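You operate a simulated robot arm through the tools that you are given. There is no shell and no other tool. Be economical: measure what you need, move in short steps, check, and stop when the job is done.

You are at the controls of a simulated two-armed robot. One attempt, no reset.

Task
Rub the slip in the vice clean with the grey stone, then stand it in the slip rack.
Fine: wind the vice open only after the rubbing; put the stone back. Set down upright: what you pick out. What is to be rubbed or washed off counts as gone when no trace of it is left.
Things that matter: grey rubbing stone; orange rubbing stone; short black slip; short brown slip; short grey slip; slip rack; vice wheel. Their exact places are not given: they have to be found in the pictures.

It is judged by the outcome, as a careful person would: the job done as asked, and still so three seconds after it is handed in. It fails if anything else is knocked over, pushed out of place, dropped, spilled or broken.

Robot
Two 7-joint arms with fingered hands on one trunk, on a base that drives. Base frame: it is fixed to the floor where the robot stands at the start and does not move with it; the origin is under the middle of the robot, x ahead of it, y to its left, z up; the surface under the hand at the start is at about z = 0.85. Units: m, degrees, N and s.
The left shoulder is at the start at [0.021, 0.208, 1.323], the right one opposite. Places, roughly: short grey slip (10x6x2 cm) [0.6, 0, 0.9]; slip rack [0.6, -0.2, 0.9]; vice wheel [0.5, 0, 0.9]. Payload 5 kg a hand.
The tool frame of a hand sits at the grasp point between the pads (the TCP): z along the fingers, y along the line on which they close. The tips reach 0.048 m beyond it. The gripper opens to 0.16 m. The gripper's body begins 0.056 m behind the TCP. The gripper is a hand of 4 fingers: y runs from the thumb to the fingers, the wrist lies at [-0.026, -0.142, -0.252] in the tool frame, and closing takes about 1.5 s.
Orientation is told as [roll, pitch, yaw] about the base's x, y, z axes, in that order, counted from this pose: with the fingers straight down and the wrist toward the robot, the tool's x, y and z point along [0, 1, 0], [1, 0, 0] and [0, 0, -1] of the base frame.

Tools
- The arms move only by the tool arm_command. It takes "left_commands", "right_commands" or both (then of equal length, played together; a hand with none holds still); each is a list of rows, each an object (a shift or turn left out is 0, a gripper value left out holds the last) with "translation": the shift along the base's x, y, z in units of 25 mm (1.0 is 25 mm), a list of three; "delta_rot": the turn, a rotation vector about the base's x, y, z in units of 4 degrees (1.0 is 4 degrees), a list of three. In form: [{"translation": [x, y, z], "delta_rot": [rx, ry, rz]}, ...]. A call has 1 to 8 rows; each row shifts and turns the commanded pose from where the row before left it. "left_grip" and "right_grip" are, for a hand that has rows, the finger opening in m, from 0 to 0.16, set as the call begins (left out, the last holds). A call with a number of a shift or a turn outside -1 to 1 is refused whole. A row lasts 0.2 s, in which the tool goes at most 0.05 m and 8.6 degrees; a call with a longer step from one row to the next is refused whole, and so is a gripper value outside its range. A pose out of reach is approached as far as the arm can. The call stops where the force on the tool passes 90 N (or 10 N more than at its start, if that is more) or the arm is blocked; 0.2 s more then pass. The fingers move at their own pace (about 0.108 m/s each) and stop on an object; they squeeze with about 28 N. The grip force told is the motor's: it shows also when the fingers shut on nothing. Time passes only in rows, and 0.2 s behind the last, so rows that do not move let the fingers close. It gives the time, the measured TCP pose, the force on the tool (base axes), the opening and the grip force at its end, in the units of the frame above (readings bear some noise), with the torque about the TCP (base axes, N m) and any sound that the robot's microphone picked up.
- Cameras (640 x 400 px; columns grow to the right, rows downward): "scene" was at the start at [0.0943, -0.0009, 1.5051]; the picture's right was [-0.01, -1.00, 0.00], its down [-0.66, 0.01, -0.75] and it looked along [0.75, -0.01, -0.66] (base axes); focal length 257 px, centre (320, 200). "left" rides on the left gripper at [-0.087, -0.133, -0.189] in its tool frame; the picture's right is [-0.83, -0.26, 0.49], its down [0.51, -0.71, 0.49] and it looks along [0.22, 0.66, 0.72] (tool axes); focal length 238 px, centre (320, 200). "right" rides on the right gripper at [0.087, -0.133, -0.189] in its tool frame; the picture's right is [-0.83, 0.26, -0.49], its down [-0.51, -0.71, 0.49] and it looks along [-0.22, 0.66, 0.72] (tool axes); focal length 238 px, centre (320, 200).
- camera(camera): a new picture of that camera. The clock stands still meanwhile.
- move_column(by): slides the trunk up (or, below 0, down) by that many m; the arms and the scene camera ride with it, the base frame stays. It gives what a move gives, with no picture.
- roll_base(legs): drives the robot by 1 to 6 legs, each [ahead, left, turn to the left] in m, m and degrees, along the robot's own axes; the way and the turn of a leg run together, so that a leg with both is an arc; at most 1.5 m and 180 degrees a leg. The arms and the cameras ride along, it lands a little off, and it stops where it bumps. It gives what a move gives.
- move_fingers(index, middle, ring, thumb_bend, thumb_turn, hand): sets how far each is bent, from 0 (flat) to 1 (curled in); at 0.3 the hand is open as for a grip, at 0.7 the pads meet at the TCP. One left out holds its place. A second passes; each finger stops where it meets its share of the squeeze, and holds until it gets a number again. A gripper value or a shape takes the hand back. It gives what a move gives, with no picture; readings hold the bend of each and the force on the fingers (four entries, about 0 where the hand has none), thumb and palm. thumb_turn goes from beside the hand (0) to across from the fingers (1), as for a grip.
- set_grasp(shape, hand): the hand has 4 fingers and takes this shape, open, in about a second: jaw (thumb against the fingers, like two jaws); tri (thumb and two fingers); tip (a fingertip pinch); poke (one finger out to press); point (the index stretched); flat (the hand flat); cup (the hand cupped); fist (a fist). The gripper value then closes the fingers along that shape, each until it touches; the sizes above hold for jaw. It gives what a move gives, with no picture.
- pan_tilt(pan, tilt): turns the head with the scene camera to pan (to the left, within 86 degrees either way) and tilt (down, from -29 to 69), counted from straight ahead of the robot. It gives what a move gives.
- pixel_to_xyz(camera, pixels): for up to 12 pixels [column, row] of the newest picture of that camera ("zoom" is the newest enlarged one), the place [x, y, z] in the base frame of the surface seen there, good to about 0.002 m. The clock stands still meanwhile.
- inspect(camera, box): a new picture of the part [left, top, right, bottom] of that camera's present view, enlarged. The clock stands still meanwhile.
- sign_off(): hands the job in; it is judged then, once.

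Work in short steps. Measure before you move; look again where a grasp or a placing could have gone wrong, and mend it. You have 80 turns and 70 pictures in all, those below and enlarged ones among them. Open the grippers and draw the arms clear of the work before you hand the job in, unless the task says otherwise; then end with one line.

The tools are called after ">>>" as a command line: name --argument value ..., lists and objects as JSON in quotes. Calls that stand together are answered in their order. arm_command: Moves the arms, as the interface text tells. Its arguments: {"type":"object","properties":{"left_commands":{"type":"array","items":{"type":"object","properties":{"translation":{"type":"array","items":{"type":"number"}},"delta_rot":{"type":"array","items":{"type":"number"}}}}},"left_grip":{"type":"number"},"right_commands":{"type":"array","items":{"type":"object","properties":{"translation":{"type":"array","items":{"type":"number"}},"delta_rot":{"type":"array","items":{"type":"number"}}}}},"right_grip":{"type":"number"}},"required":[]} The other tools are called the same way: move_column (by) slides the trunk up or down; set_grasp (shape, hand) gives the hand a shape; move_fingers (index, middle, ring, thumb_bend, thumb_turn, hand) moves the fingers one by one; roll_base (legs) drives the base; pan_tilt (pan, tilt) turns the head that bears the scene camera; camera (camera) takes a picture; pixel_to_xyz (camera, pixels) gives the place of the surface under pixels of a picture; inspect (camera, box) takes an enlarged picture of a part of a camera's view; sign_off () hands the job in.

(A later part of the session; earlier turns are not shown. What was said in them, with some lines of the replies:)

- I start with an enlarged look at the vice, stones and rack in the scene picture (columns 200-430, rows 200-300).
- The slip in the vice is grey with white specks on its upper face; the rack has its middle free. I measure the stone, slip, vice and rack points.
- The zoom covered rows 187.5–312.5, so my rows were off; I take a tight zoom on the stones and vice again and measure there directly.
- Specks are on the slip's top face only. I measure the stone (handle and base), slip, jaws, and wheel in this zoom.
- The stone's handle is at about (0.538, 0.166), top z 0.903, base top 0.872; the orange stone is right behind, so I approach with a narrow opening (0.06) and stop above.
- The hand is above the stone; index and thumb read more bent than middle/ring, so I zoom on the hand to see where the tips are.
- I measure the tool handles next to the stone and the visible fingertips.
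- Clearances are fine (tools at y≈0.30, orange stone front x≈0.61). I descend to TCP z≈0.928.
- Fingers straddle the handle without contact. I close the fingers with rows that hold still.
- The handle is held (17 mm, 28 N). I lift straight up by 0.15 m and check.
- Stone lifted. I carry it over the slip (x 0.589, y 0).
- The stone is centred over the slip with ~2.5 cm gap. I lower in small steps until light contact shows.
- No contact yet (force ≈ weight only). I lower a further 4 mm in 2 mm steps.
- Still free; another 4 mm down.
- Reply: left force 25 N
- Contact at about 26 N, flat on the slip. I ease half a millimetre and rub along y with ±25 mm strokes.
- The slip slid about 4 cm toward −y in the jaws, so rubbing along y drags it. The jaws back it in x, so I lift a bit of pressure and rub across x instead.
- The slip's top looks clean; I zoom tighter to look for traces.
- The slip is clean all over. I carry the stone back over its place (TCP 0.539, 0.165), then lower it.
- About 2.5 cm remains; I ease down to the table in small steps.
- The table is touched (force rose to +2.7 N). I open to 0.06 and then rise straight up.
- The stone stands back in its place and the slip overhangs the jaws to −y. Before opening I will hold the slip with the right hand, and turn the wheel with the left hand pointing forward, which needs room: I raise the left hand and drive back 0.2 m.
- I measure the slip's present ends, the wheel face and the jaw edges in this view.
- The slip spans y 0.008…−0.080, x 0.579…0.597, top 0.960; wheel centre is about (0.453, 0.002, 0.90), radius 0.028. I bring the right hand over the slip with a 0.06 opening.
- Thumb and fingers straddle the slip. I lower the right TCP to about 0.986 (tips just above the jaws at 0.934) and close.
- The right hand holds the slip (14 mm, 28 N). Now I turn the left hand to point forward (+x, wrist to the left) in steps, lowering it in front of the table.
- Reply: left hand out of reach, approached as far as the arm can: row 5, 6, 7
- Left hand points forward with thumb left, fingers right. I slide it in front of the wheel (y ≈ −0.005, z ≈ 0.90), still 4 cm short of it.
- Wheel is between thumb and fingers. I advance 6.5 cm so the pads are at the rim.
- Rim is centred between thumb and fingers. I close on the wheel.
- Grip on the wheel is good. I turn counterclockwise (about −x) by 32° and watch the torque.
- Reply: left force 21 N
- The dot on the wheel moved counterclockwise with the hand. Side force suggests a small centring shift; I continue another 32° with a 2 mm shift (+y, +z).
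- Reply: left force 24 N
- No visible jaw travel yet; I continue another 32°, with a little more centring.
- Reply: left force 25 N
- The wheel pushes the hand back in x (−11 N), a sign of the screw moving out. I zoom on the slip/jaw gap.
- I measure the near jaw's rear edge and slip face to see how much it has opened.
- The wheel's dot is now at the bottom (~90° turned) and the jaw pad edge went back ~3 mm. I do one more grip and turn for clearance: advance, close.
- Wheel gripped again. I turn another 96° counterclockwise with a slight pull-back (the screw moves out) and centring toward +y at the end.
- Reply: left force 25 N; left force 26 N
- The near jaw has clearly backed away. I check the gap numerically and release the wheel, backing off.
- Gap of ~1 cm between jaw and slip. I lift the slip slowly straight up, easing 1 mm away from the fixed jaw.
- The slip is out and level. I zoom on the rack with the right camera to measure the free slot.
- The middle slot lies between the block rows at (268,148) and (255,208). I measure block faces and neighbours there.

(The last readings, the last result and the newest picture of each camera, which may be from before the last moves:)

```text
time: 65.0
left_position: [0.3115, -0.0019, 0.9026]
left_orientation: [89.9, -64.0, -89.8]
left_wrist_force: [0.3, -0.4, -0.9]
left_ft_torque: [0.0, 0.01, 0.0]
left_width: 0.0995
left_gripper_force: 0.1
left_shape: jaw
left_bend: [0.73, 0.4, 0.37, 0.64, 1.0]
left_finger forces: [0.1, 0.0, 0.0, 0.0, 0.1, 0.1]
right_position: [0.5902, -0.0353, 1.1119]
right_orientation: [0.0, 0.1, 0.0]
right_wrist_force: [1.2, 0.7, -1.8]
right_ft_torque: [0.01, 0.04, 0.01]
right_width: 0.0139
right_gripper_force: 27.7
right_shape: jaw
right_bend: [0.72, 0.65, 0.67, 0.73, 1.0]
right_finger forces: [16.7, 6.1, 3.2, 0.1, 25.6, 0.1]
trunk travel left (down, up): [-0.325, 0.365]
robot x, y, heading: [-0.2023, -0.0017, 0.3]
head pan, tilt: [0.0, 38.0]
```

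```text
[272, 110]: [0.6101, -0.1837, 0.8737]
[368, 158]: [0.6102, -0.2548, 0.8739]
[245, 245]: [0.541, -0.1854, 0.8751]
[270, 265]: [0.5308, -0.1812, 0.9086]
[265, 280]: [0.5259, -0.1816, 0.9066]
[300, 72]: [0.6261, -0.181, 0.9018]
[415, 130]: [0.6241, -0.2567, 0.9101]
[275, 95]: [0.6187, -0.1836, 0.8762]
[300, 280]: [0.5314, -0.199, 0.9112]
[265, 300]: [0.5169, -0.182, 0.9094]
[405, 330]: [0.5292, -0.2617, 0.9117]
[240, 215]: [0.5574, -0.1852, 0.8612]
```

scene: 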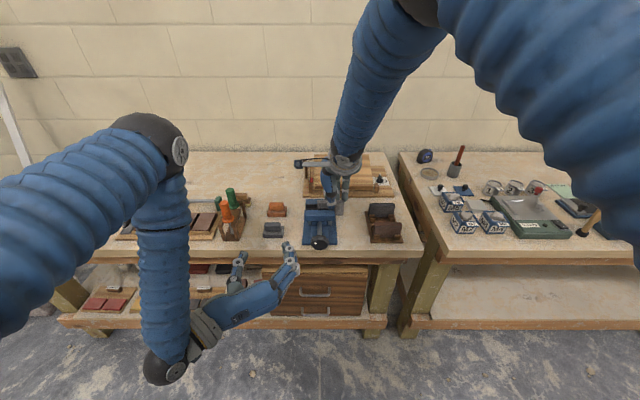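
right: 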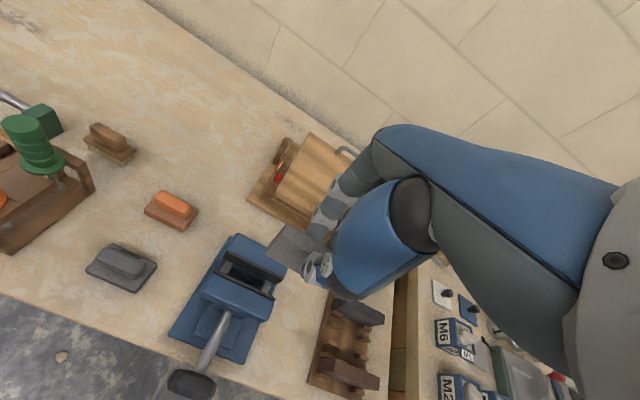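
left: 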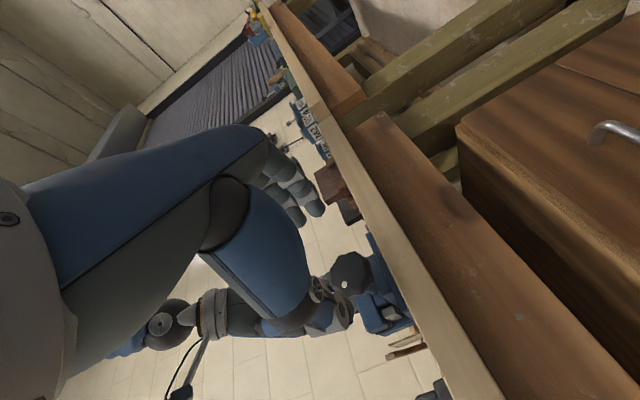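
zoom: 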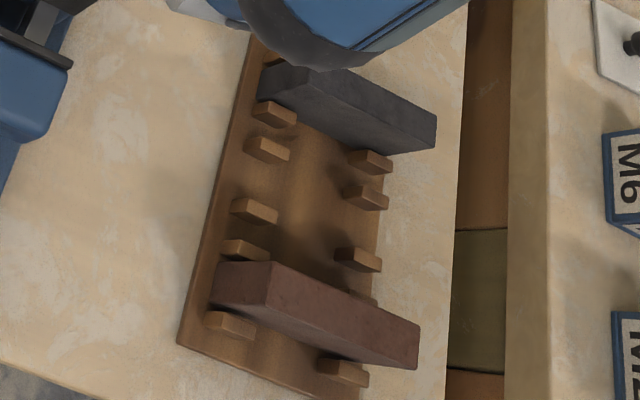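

Middle slot centre is x≈0.5757, y≈−0.222, floor z≈0.854. I carry the slip there at height and look.

>>> arm_command --right_commands '[{"translation": [-0.062, -0.93, 0]}, {"translation": [-0.062, -0.93, 0]}, {"translation": [-0.062, -0.93, 0]}, {"translation": [-0.062, -0.93, 0]}, {"translation": [-0.062, -0.93, 0]}, {"translation": [-0.062, -0.93, 0]}, {"translation": [-0.062, -0.93, 0]}, {"translation": [-0.062, -0.93, 0]}]'

>>> arm_command --right_commands '[{"translation": [0, 0, -1]}, {"translation": [0, 0, -1]}, {"translation": [0, 0, -1]}, {}, {}]'

>>> inspect --camera "scene" --box '[340, 170, 420, 250]'

>>> inspect --camera "right" --box '[220, 160, 420, 360]'

```text
time: 66.8
left_position: [0.3108, -0.0035, 0.9033]
left_orientation: [89.9, -64.1, -90.0]
left_wrist_force: [0.3, -0.5, 0.4]
left_ft_torque: [0.02, -0.02, 0.05]
left_width: 0.0996
left_gripper_force: 0.1
left_shape: jaw
left_bend: [0.73, 0.4, 0.37, 0.64, 1.0]
left_finger forces: [0.0, 0.0, 0.1, 0.0, 0.0, 0.1]
right_position: [0.5756, -0.2212, 1.1117]
right_orientation: [0.1, 0.0, 0.1]
right_wrist_force: [0.5, 0.3, -2.0]
right_ft_torque: [0.07, 0.02, 0.0]
right_width: 0.014
right_gripper_force: 28.0
right_shape: jaw
right_bend: [0.72, 0.65, 0.67, 0.73, 1.0]
right_finger forces: [16.6, 5.9, 3.1, 0.0, 25.6, 0.0]
trunk travel left (down, up): [-0.325, 0.365]
robot x, y, heading: [-0.1999, -0.0026, 0.3]
head pan, tilt: [0.0, 38.0]
```

```text
time: 68.0
left_position: [0.3113, -0.0022, 0.9038]
left_orientation: [89.9, -64.1, -89.9]
left_wrist_force: [1.2, -0.3, 0.0]
left_ft_torque: [-0.02, 0.0, -0.01]
left_width: 0.0996
left_gripper_force: 0.1
left_shape: jaw
left_bend: [0.73, 0.4, 0.37, 0.64, 1.0]
left_finger forces: [0.1, 0.0, 0.0, 0.1, 0.0, 0.0]
right_position: [0.5767, -0.2196, 1.0367]
right_orientation: [0.0, 0.0, 0.1]
right_wrist_force: [0.9, -0.1, -2.4]
right_ft_torque: [0.02, -0.02, -0.01]
right_width: 0.0141
right_gripper_force: 28.2
right_shape: jaw
right_bend: [0.72, 0.65, 0.67, 0.73, 1.0]
right_finger forces: [16.6, 6.1, 3.2, 0.0, 25.4, 0.0]
trunk travel left (down, up): [-0.325, 0.365]
robot x, y, heading: [-0.2038, -0.0043, -0.1]
head pan, tilt: [0.0, 38.0]
```

```text
5.00 times, centred on (380, 210) of scene
```

zoom: 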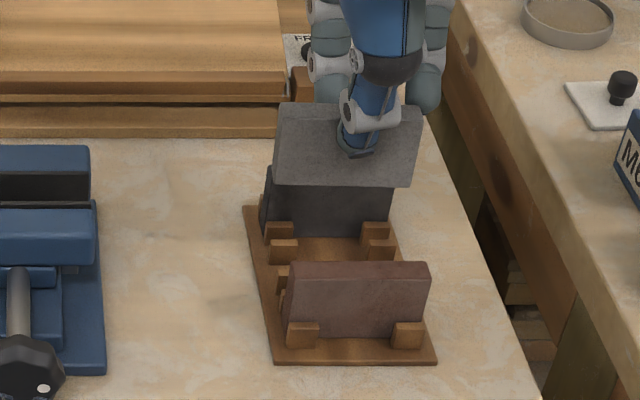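

```text
2.00 times, centred on (320, 260) of right
```

zoom: 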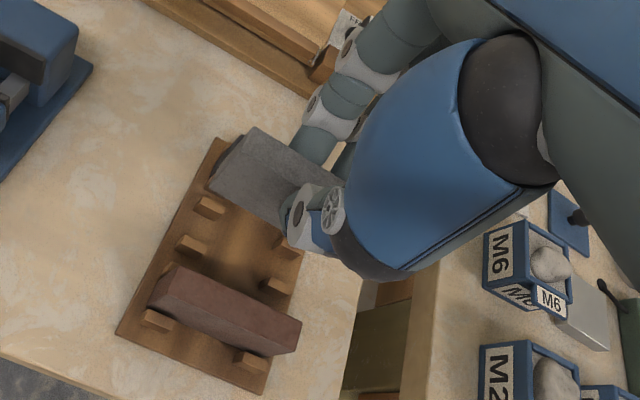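

I measure the held slip's top, faces and ends before lowering.

>>> pixel_to_xyz --camera "scene" --pixels '[[373, 193], [399, 193], [374, 199], [374, 203], [397, 199], [397, 203], [372.5, 205], [397, 206]]'

>>> pixel_to_xyz --camera "zoom" --pixels '[[255, 140], [260, 155], [270, 145], [225, 170], [235, 185], [265, 205], [215, 180], [250, 132]]'

```text
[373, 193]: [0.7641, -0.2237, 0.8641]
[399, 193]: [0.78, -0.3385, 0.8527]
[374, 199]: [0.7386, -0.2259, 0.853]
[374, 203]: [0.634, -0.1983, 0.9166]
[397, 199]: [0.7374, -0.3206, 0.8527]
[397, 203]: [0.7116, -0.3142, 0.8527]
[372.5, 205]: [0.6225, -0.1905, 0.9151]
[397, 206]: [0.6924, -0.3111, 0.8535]
```

```text
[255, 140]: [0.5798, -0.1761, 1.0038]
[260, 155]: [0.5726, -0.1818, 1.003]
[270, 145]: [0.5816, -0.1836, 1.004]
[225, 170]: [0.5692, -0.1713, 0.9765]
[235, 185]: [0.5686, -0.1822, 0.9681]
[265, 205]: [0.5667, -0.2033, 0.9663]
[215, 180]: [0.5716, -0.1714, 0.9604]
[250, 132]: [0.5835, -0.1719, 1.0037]
```

Right camera shows the slip's near face at x≈0.568 (centre ≈0.577), end at y −0.171; I shift −1.5 mm in x and −5 mm in y and lower to just above the blocks.

>>> arm_command --right_commands '[{"translation": [-0.06, -0.2, 0]}, {"translation": [0, 0, -0.8]}, {"translation": [0, 0, -0.8]}, {"translation": [0, 0, -0.6]}, {"translation": [0, 0, -0.3]}, {}]'

>>> inspect --camera "scene" --box '[340, 170, 420, 250]'

>>> inspect --camera "right" --box '[240, 200, 360, 320]'

```text
time: 69.5
left_position: [0.3111, -0.0031, 0.904]
left_orientation: [90.0, -64.0, -90.0]
left_wrist_force: [-0.5, 1.2, 0.4]
left_ft_torque: [-0.01, -0.01, -0.01]
left_width: 0.0996
left_gripper_force: 0.0
left_shape: jaw
left_bend: [0.73, 0.4, 0.37, 0.64, 1.0]
left_finger forces: [0.0, 0.0, 0.1, 0.0, 0.1, 0.1]
right_position: [0.573, -0.2273, 0.9747]
right_orientation: [0.0, 0.1, 0.1]
right_wrist_force: [-0.3, -0.5, -2.1]
right_ft_torque: [0.03, 0.0, -0.04]
right_width: 0.0139
right_gripper_force: 28.0
right_shape: jaw
right_bend: [0.72, 0.65, 0.67, 0.73, 1.0]
right_finger forces: [16.6, 6.0, 3.3, 0.0, 25.6, 0.0]
trunk travel left (down, up): [-0.325, 0.365]
robot x, y, heading: [-0.2046, -0.0019, 0.2]
head pan, tilt: [0.0, 38.0]
```

```text
5.00 times, centred on (380, 210) of scene
```

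zoom: 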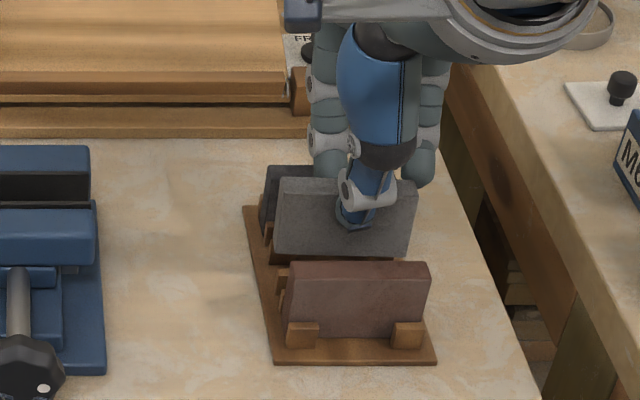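

```text
3.33 times, centred on (300, 260) of right
```

zoom: 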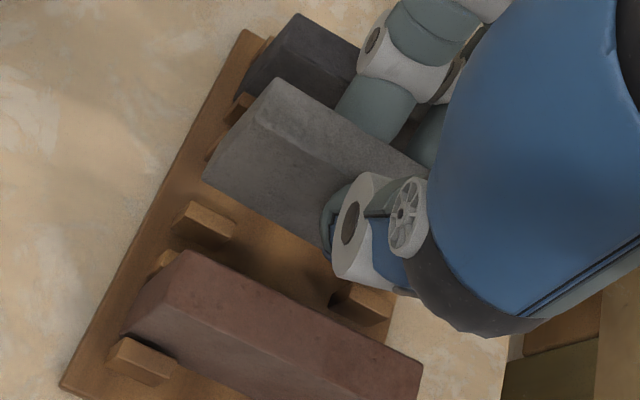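

I check the slip's faces against the near block row and neighbours at this height.

>>> pixel_to_xyz --camera "zoom" --pixels '[[265, 145], [290, 170], [230, 165], [280, 200], [285, 90], [300, 120], [215, 160], [208, 210], [200, 225], [365, 298], [190, 265], [300, 25]]'

```text
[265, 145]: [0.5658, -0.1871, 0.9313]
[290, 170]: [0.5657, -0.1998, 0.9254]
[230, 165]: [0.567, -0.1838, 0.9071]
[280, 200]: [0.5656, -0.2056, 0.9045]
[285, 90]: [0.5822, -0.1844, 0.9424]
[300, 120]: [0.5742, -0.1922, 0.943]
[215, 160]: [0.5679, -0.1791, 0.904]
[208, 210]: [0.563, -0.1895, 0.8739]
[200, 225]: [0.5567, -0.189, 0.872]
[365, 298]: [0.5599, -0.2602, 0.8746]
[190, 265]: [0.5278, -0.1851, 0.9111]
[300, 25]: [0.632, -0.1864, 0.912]
```

The face is at x≈0.5655, the near block's rear edge ≈0.564; I shift +1 mm and lower into the slot, watching force.

>>> arm_command --right_commands '[{"translation": [0.04, 0, 0]}, {"translation": [0, 0, -0.3]}, {"translation": [0, 0, -0.3]}, {"translation": [0, 0, -0.3]}, {}]'

>>> inspect --camera "right" --box '[240, 200, 360, 320]'

```text
time: 70.7
left_position: [0.3114, -0.0001, 0.9045]
left_orientation: [90.2, -64.2, -90.1]
left_wrist_force: [-0.3, 0.3, 0.1]
left_ft_torque: [0.01, 0.02, -0.01]
left_width: 0.0998
left_gripper_force: 0.1
left_shape: jaw
left_bend: [0.73, 0.4, 0.37, 0.64, 1.0]
left_finger forces: [0.0, 0.0, 0.0, 0.0, 0.1, 0.1]
right_position: [0.5751, -0.2232, 0.9571]
right_orientation: [0.1, -0.5, 0.2]
right_wrist_force: [6.5, 8.0, 27.4]
right_ft_torque: [-0.17, -0.29, 0.2]
right_width: 0.016
right_gripper_force: 27.7
right_shape: jaw
right_bend: [0.72, 0.64, 0.71, 0.74, 1.0]
right_finger forces: [19.1, 11.2, 3.9, 0.0, 30.1, 0.0]
trunk travel left (down, up): [-0.325, 0.365]
robot x, y, heading: [-0.2021, 0.0004, 0.0]
head pan, tilt: [0.0, 38.0]
```

```text
3.33 times, centred on (300, 260) of right
```

zoom: 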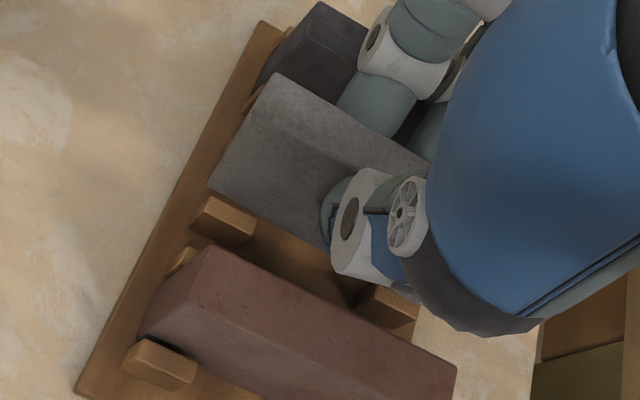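

Contact at z 0.957 (29 N, +x reaction) means the slip sits on the block tops. I raise 10 mm and measure again.

>>> arm_command --right_commands '[{"translation": [0, 0, 0.5]}, {"translation": [0, 0, 0.3]}, {}, {}]'

>>> inspect --camera "right" --box '[250, 220, 330, 300]'

```text
time: 71.7
left_position: [0.3104, -0.0022, 0.9031]
left_orientation: [90.0, -64.1, -89.9]
left_wrist_force: [-0.1, 0.5, 0.5]
left_ft_torque: [0.0, 0.03, -0.01]
left_width: 0.0996
left_gripper_force: 0.0
left_shape: jaw
left_bend: [0.73, 0.4, 0.37, 0.64, 1.0]
left_finger forces: [0.1, 0.1, 0.0, 0.0, 0.0, 0.0]
right_position: [0.5744, -0.2253, 0.9721]
right_orientation: [0.0, 0.1, 0.1]
right_wrist_force: [0.0, 0.1, -2.2]
right_ft_torque: [0.0, 0.02, 0.04]
right_width: 0.015
right_gripper_force: 27.8
right_shape: jaw
right_bend: [0.72, 0.65, 0.68, 0.74, 1.0]
right_finger forces: [16.5, 6.4, 3.2, 0.0, 25.8, 0.0]
trunk travel left (down, up): [-0.325, 0.365]
robot x, y, heading: [-0.2012, -0.0031, -0.2]
head pan, tilt: [0.0, 38.0]
```

```text
5.00 times, centred on (290, 260) of right
```

zoom: 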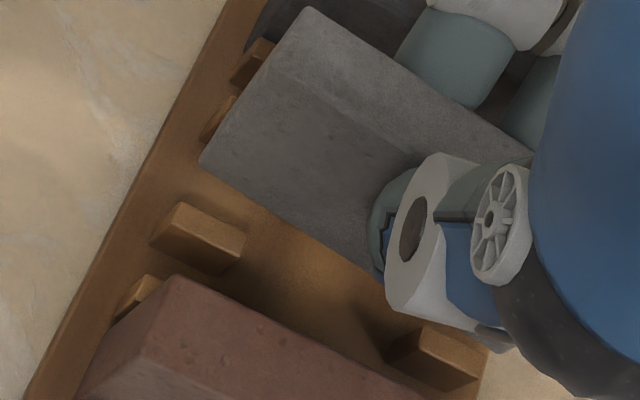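

I measure the slip face (top vs bottom, left vs right) and both block rows' edges.

>>> pixel_to_xyz --camera "zoom" --pixels '[[270, 95], [360, 150], [210, 155], [345, 245], [305, 20], [415, 90], [182, 205], [240, 228], [170, 230], [212, 120], [205, 135], [440, 330]]'

>>> pixel_to_xyz --camera "zoom" --pixels '[[190, 210], [195, 205], [200, 220], [178, 240], [230, 245], [218, 105], [225, 105], [255, 55], [245, 70], [236, 80], [300, 14], [285, 50]]'

```text
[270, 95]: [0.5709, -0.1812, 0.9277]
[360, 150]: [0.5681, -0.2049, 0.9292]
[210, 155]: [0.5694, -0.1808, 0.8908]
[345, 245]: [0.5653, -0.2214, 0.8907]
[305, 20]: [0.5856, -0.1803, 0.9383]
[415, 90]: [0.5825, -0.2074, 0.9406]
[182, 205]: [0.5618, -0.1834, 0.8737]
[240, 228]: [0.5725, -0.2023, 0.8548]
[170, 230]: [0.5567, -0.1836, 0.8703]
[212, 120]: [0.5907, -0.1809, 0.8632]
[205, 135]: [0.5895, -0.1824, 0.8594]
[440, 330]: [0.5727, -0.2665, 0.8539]
```

```text
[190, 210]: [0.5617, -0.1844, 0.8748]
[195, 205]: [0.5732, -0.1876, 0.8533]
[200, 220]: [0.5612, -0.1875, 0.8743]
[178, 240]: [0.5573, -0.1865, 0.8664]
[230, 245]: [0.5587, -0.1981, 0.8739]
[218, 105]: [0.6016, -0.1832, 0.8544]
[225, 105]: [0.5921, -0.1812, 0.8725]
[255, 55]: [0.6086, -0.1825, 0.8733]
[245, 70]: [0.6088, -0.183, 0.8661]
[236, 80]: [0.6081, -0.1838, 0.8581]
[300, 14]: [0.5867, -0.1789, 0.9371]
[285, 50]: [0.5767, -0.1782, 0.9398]
```

The slip is yawed about −6° in the grasp (face x 0.569 at y −0.18 vs 0.565 at y −0.22). I turn the hand +6° about z, shift +1 mm in x, and look again.

>>> arm_command --right_commands '[{"translation": [0.02, 0, 0], "delta_rot": [0, 0, 0.5]}, {"translation": [0.02, 0, 0], "delta_rot": [0, 0, 0.5]}, {"delta_rot": [0, 0, 0.45]}, {}, {}]'

>>> inspect --camera "right" --box '[250, 220, 330, 300]'

>>> inspect --camera "scene" --box '[350, 190, 410, 240]'

```text
time: 72.8
left_position: [0.3111, -0.0023, 0.9029]
left_orientation: [90.0, -64.1, -89.9]
left_wrist_force: [-0.6, 0.5, -0.3]
left_ft_torque: [-0.01, 0.0, 0.05]
left_width: 0.0995
left_gripper_force: 0.0
left_shape: jaw
left_bend: [0.73, 0.4, 0.37, 0.64, 1.0]
left_finger forces: [0.0, 0.0, 0.1, 0.0, 0.0, 0.0]
right_position: [0.5761, -0.2273, 0.9722]
right_orientation: [0.0, 0.0, 5.9]
right_wrist_force: [-0.2, -0.8, -2.5]
right_ft_torque: [0.0, 0.01, -0.02]
right_width: 0.0148
right_gripper_force: 27.6
right_shape: jaw
right_bend: [0.72, 0.65, 0.68, 0.74, 1.0]
right_finger forces: [16.5, 6.4, 3.3, 0.0, 25.9, 0.0]
trunk travel left (down, up): [-0.325, 0.365]
robot x, y, heading: [-0.2034, 0.0021, 0.2]
head pan, tilt: [0.0, 38.0]
```

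```text
5.00 times, centred on (290, 260) of right
```

zoom: 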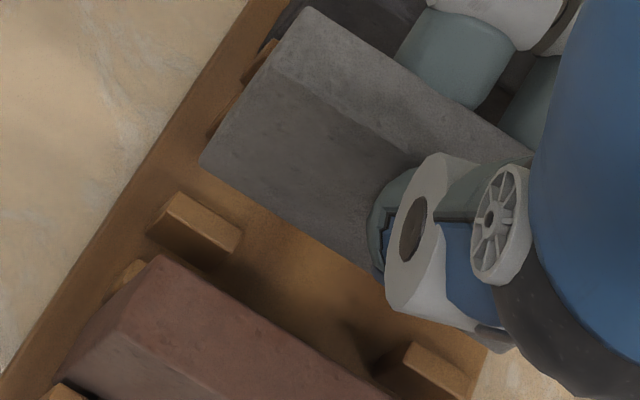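

```text
8.00 times, centred on (380, 215) of scene
```

zoom: 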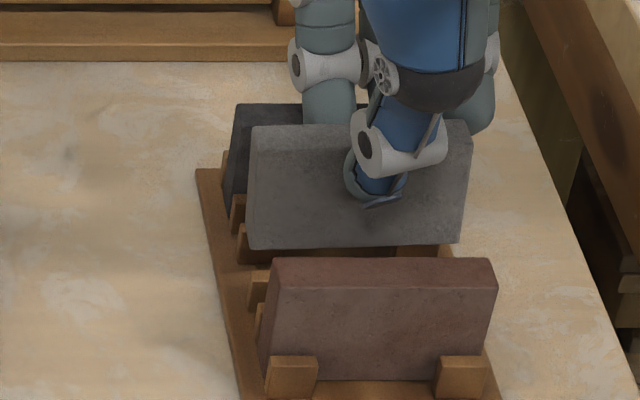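

I measure the slip in this scene zoom to confirm yaw, level and placement.

>>> pixel_to_xyz --camera "zoom" --pixels '[[256, 160], [460, 160], [256, 235], [452, 235], [262, 130], [455, 128], [253, 246], [455, 241], [280, 262], [485, 262], [285, 358], [460, 358]]'

```text
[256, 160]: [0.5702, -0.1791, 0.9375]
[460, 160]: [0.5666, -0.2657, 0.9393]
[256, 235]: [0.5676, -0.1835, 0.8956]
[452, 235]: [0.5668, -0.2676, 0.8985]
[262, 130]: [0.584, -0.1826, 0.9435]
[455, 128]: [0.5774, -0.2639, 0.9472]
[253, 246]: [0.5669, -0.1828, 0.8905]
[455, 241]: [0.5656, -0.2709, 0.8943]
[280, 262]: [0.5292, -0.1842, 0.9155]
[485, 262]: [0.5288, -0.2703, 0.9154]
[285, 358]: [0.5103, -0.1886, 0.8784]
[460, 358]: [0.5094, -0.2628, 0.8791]
```

Residuals: yaw ≈ −1.2°, −y end ≈ 3 mm high (2.4° roll). I correct both, then lower gently.

>>> arm_command --right_commands '[{"translation": [-0.01, 0, 0], "delta_rot": [0.3, 0, 0.15]}, {"delta_rot": [0.3, 0, 0.15]}, {}, {"translation": [0, 0, -0.3]}, {"translation": [0, 0, -0.2]}, {"translation": [0, 0, -0.15]}, {}]'

```text
time: 74.5
left_position: [0.3118, -0.0012, 0.9032]
left_orientation: [89.9, -64.1, -90.1]
left_wrist_force: [0.0, 0.4, -0.1]
left_ft_torque: [0.0, 0.01, -0.07]
left_width: 0.0996
left_gripper_force: 0.1
left_shape: jaw
left_bend: [0.73, 0.4, 0.37, 0.64, 1.0]
left_finger forces: [0.0, 0.0, 0.0, 0.1, 0.0, 0.0]
right_position: [0.5747, -0.2266, 0.9563]
right_orientation: [2.5, -0.3, 7.1]
right_wrist_force: [0.0, -0.2, -1.3]
right_ft_torque: [-0.01, 0.01, 0.01]
right_width: 0.0148
right_gripper_force: 27.8
right_shape: jaw
right_bend: [0.72, 0.65, 0.68, 0.74, 1.0]
right_finger forces: [16.5, 6.4, 3.2, 0.0, 25.7, 0.1]
trunk travel left (down, up): [-0.325, 0.365]
robot x, y, heading: [-0.2011, -0.0006, 0.2]
head pan, tilt: [0.0, 38.0]
```

No force at z 0.956. I continue down in 3 mm steps.

>>> arm_command --right_commands '[{"translation": [0, 0, -0.12]}, {"translation": [0, 0, -0.12]}, {"translation": [0, 0, -0.1]}, {}]'

```text
time: 75.5
left_position: [0.3116, -0.0018, 0.9034]
left_orientation: [90.0, -64.0, -90.1]
left_wrist_force: [-0.6, -0.3, -0.6]
left_ft_torque: [0.02, 0.0, -0.02]
left_width: 0.0999
left_gripper_force: 0.1
left_shape: jaw
left_bend: [0.73, 0.4, 0.37, 0.64, 1.0]
left_finger forces: [0.0, 0.0, 0.1, 0.0, 0.1, 0.0]
right_position: [0.577, -0.2267, 0.9477]
right_orientation: [2.4, -0.5, 7.2]
right_wrist_force: [-1.8, -1.0, 8.7]
right_ft_torque: [-0.17, -0.37, -0.02]
right_width: 0.0151
right_gripper_force: 27.9
right_shape: jaw
right_bend: [0.72, 0.65, 0.69, 0.74, 1.0]
right_finger forces: [15.9, 17.6, 2.7, 0.1, 27.1, 0.0]
trunk travel left (down, up): [-0.325, 0.365]
robot x, y, heading: [-0.2048, -0.0003, 0.2]
head pan, tilt: [0.0, 38.0]
```

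Light contact (11 N) at z 0.948, close to the expected floor. I look from both cameras.

>>> inspect --camera "scene" --box '[350, 190, 410, 240]'

>>> inspect --camera "right" --box '[250, 220, 330, 300]'

```text
8.00 times, centred on (380, 215) of scene
```

zoom: 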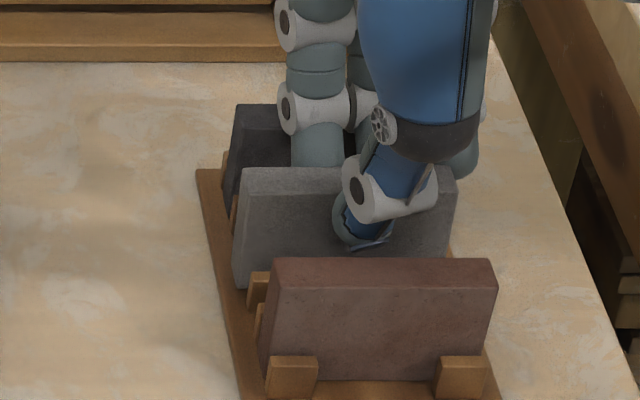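

```text
5.00 times, centred on (290, 260) of right
```

zoom: 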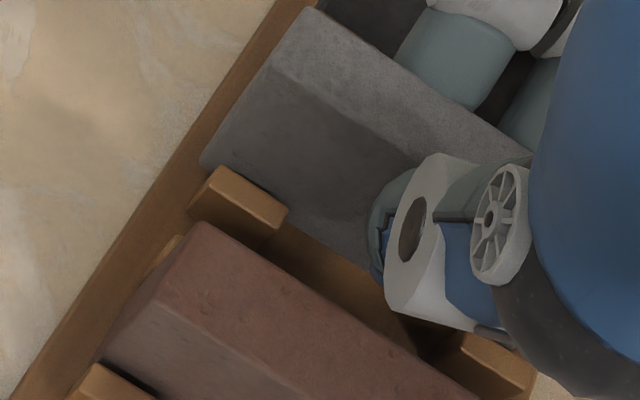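

The slip is behind the near block, in the slot. I measure its top against the brown one's 0.9155.

>>> pixel_to_xyz --camera "zoom" --pixels '[[320, 40], [450, 115], [270, 90], [360, 150], [215, 160], [350, 230], [215, 235], [300, 280]]'

>>> arm_command --right_commands '[{"translation": [0, 0, -0.08]}, {"translation": [0, 0, -0.08]}, {}]'

```text
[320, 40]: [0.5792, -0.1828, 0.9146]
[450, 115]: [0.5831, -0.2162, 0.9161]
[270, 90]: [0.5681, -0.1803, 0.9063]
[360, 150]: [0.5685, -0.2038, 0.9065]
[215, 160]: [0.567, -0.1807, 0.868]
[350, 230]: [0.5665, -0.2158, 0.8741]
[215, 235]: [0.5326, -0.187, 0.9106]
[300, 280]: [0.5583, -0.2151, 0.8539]
```

```text
time: 76.2
left_position: [0.3092, -0.0022, 0.9053]
left_orientation: [90.2, -64.1, -90.2]
left_wrist_force: [1.0, -0.1, -0.4]
left_ft_torque: [-0.01, -0.01, 0.0]
left_width: 0.0997
left_gripper_force: 0.0
left_shape: jaw
left_bend: [0.73, 0.4, 0.37, 0.64, 1.0]
left_finger forces: [0.1, 0.0, 0.0, 0.1, 0.0, 0.0]
right_position: [0.5751, -0.2278, 0.948]
right_orientation: [2.5, -0.6, 7.1]
right_wrist_force: [0.0, 1.0, 28.1]
right_ft_torque: [-0.38, -1.32, 0.05]
right_width: 0.0151
right_gripper_force: 28.4
right_shape: jaw
right_bend: [0.72, 0.65, 0.69, 0.74, 1.0]
right_finger forces: [16.0, 38.6, 2.5, 0.1, 27.7, 0.0]
trunk travel left (down, up): [-0.325, 0.365]
robot x, y, heading: [-0.204, -0.0002, 0.2]
head pan, tilt: [0.0, 38.0]
```

The middle finger's load jumped (38 N): a fingertip, not the slip, may be touching something. I ease up 4 mm and look at the fingers on the black slip's side.

>>> arm_command --right_commands '[{"translation": [0, 0, 0.16]}, {}]'

>>> inspect --camera "right" --box '[300, 200, 370, 270]'

```text
time: 76.8
left_position: [0.31, -0.003, 0.9025]
left_orientation: [90.1, -64.1, -90.1]
left_wrist_force: [-0.9, 0.3, -1.1]
left_ft_torque: [0.03, 0.03, 0.0]
left_width: 0.0996
left_gripper_force: 0.1
left_shape: jaw
left_bend: [0.73, 0.4, 0.37, 0.64, 1.0]
left_finger forces: [0.0, 0.1, 0.1, 0.0, 0.0, 0.1]
right_position: [0.5737, -0.226, 0.9466]
right_orientation: [2.3, -0.2, 7.1]
right_wrist_force: [-0.4, 0.8, 13.9]
right_ft_torque: [-0.13, -0.65, 0.06]
right_width: 0.0153
right_gripper_force: 27.4
right_shape: jaw
right_bend: [0.72, 0.65, 0.69, 0.74, 1.0]
right_finger forces: [16.3, 22.3, 3.0, 0.0, 26.6, 0.0]
trunk travel left (down, up): [-0.325, 0.365]
robot x, y, heading: [-0.2008, -0.0021, 0.3]
head pan, tilt: [0.0, 38.0]
```

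```text
5.71 times, centred on (335, 235) of right
```

zoom: 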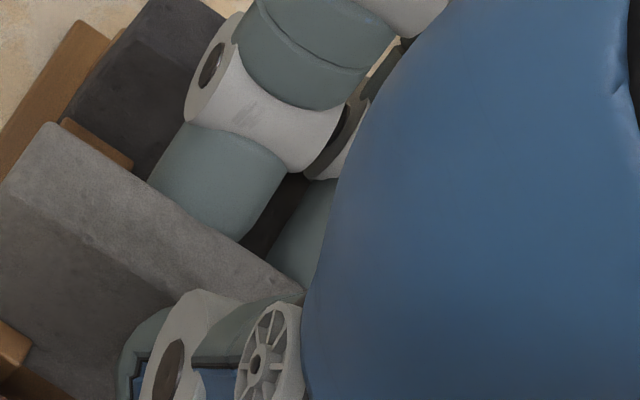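

A middle-finger knuckle rests on the black slip's top edge, leaving the slip ~4 mm above the floor but already guided between the blocks. I raise 1.5 mm to unload it and open just slightly so the slip settles straight down.

>>> arm_command --right_commands '[{"translation": [0, 0, 0.05]}, {}]'

>>> arm_command --right_commands '[{}, {}, {}, {}]' --right_grip 0.023

>>> inspect --camera "right" --box '[250, 200, 350, 300]'

```text
time: 77.5
left_position: [0.311, -0.0028, 0.9032]
left_orientation: [90.0, -64.1, -89.9]
left_wrist_force: [0.2, 0.3, 0.8]
left_ft_torque: [0.0, 0.02, 0.0]
left_width: 0.0998
left_gripper_force: 0.1
left_shape: jaw
left_bend: [0.73, 0.4, 0.37, 0.64, 1.0]
left_finger forces: [0.1, 0.0, 0.1, 0.0, 0.0, 0.1]
right_position: [0.5742, -0.2281, 0.9488]
right_orientation: [2.4, -0.2, 7.1]
right_wrist_force: [0.3, 0.5, 6.2]
right_ft_torque: [-0.09, -0.34, 0.08]
right_width: 0.0151
right_gripper_force: 27.6
right_shape: jaw
right_bend: [0.72, 0.65, 0.69, 0.74, 1.0]
right_finger forces: [16.5, 13.9, 3.2, 0.1, 26.0, 0.0]
trunk travel left (down, up): [-0.325, 0.365]
robot x, y, heading: [-0.2033, -0.0021, -0.0]
head pan, tilt: [0.0, 38.0]
```

```text
time: 78.5
left_position: [0.3111, -0.0019, 0.903]
left_orientation: [90.0, -64.1, -90.0]
left_wrist_force: [-0.3, 0.7, 0.5]
left_ft_torque: [0.01, 0.0, 0.0]
left_width: 0.0996
left_gripper_force: 0.1
left_shape: jaw
left_bend: [0.73, 0.4, 0.37, 0.64, 1.0]
left_finger forces: [0.0, 0.0, 0.0, 0.0, 0.1, 0.0]
right_position: [0.575, -0.2273, 0.9488]
right_orientation: [2.4, -0.4, 7.2]
right_wrist_force: [-0.9, 0.1, 3.8]
right_ft_torque: [-0.05, -0.16, -0.01]
right_width: 0.0228
right_gripper_force: 0.0
right_shape: jaw
right_bend: [0.72, 0.63, 0.61, 0.74, 1.0]
right_finger forces: [0.3, 4.3, 0.0, 0.1, 0.0, 0.0]
trunk travel left (down, up): [-0.325, 0.365]
robot x, y, heading: [-0.2027, -0.0015, 0.1]
head pan, tilt: [0.0, 38.0]
```

```text
4.00 times, centred on (300, 250) of right
```

zoom: 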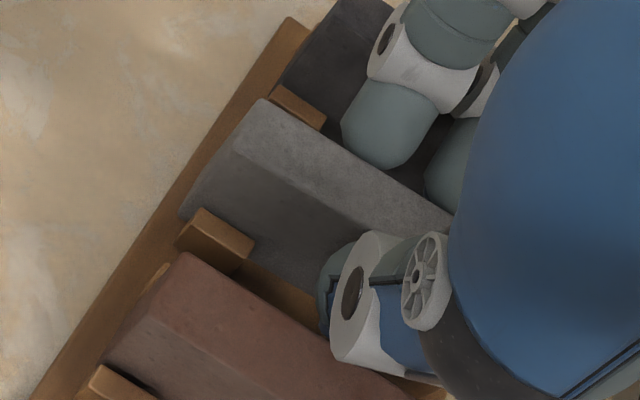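

The slip looks seated. I check its height, then raise the hand straight up slowly.

>>> pixel_to_xyz --camera "zoom" --pixels '[[275, 125], [390, 200], [210, 280], [300, 350]]'

>>> arm_command --right_commands '[{"translation": [0, 0, 0.2]}, {"translation": [0, 0, 0.3]}, {"translation": [0, 0, 0.5]}, {"translation": [0, 0, 0.6]}, {"translation": [0, 0, 1]}, {"translation": [0, 0, 1]}, {"translation": [0, 0, 1]}, {"translation": [0, 0, 1]}]'

>>> camera --camera "scene"

>>> inspect --camera "scene" --box '[280, 180, 420, 270]'

```text
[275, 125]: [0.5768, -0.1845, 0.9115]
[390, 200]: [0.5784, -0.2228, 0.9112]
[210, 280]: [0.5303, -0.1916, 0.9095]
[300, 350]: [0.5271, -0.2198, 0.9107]
```

```text
time: 80.2
left_position: [0.3115, -0.0012, 0.9028]
left_orientation: [90.1, -64.1, -90.0]
left_wrist_force: [0.0, -0.7, -0.2]
left_ft_torque: [-0.01, 0.0, 0.03]
left_width: 0.0994
left_gripper_force: 0.1
left_shape: jaw
left_bend: [0.73, 0.4, 0.37, 0.64, 1.0]
left_finger forces: [0.1, 0.1, 0.1, 0.1, 0.0, 0.0]
right_position: [0.575, -0.229, 1.0866]
right_orientation: [2.4, -0.2, 7.1]
right_wrist_force: [-1.2, 0.4, -1.4]
right_ft_torque: [0.0, -0.14, -0.05]
right_width: 0.023
right_gripper_force: 0.0
right_shape: jaw
right_bend: [0.72, 0.62, 0.61, 0.74, 1.0]
right_finger forces: [0.0, 0.0, 0.1, 0.0, 0.0, 0.1]
trunk travel left (down, up): [-0.325, 0.365]
robot x, y, heading: [-0.2028, 0.0015, 0.3]
head pan, tilt: [0.0, 38.0]
```

```text
12 pictures are left
```

scene: 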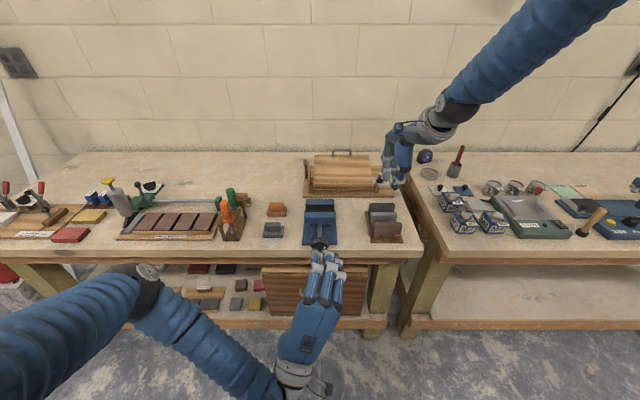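

```text
4.44 times, centred on (350, 225) of scene
```

zoom: 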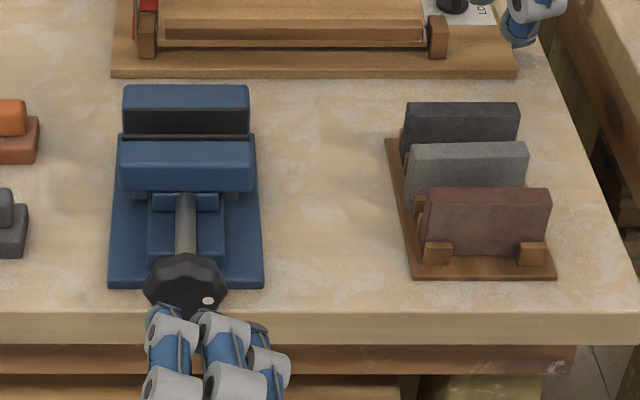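

The slip stands level with its neighbours, vice open, stone back. I open the right hand and draw both arms clear.

>>> arm_command --left_commands '[{"translation": [-1, 0, 0]}, {"translation": [-1, 0, 0]}, {"translation": [-0.5, 0.5, 0]}, {}]' --right_commands '[{"translation": [0, 0, 1]}, {"translation": [0, 0, 1]}, {"translation": [0, 0, 1]}, {"translation": [0, 0, 1]}]' --left_grip 0.12 --right_grip 0.12

>>> inspect --camera "scene" --box '[200, 170, 420, 300]'

>>> inspect --camera "right" --box '[200, 220, 400, 400]'

```text
time: 81.2
left_position: [0.249, 0.0128, 0.9047]
left_orientation: [90.0, -64.0, -90.0]
left_wrist_force: [-0.3, -0.8, -0.5]
left_ft_torque: [-0.01, -0.02, 0.04]
left_width: 0.1196
left_gripper_force: 0.0
left_shape: jaw
left_bend: [0.26, 0.36, 0.33, 0.55, 0.99]
left_finger forces: [0.0, 0.1, 0.1, 0.0, 0.0, 0.0]
right_position: [0.5736, -0.2268, 1.1914]
right_orientation: [2.4, -0.3, 7.1]
right_wrist_force: [-0.8, 0.0, -1.1]
right_ft_torque: [0.08, -0.1, -0.02]
right_width: 0.1195
right_gripper_force: 0.1
right_shape: jaw
right_bend: [0.26, 0.36, 0.33, 0.55, 0.99]
right_finger forces: [0.1, 0.0, 0.0, 0.0, 0.0, 0.0]
trunk travel left (down, up): [-0.325, 0.365]
robot x, y, heading: [-0.1998, 0.0013, -0.0]
head pan, tilt: [0.0, 38.0]
```

```text
2.91 times, centred on (310, 235) of scene
```

zoom: 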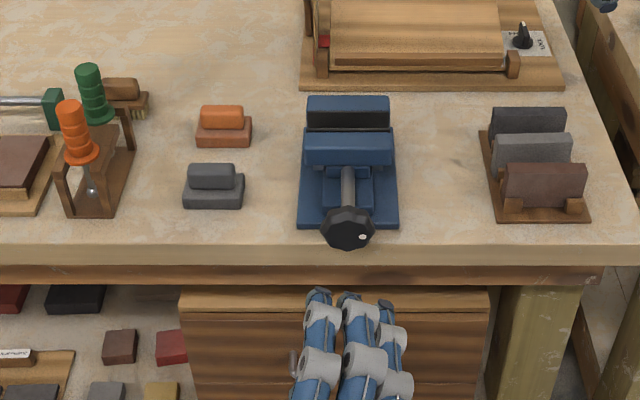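

```text
2.22 times, centred on (300, 310) of right
```

zoom: 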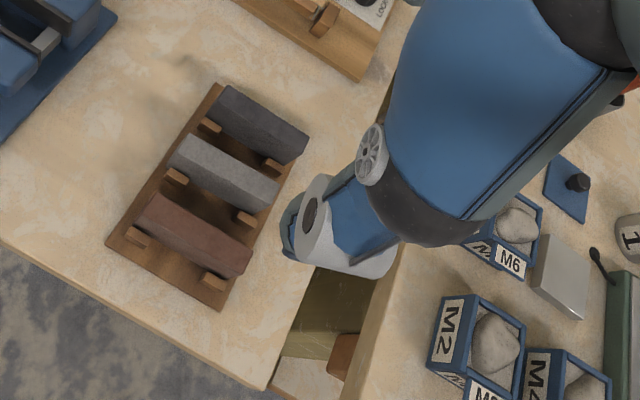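

All is in place: the clean grey slip is upright in the middle slot, the stone is back, and both hands are open and clear. I hand in.

>>> sign_off

```text
The job is handed in.
```

The grey slip was rubbed clean with the grey stone, and the stone was put back in its place. The vice was wound open only after that, and the slip now stands upright in the middle slot of the rack.
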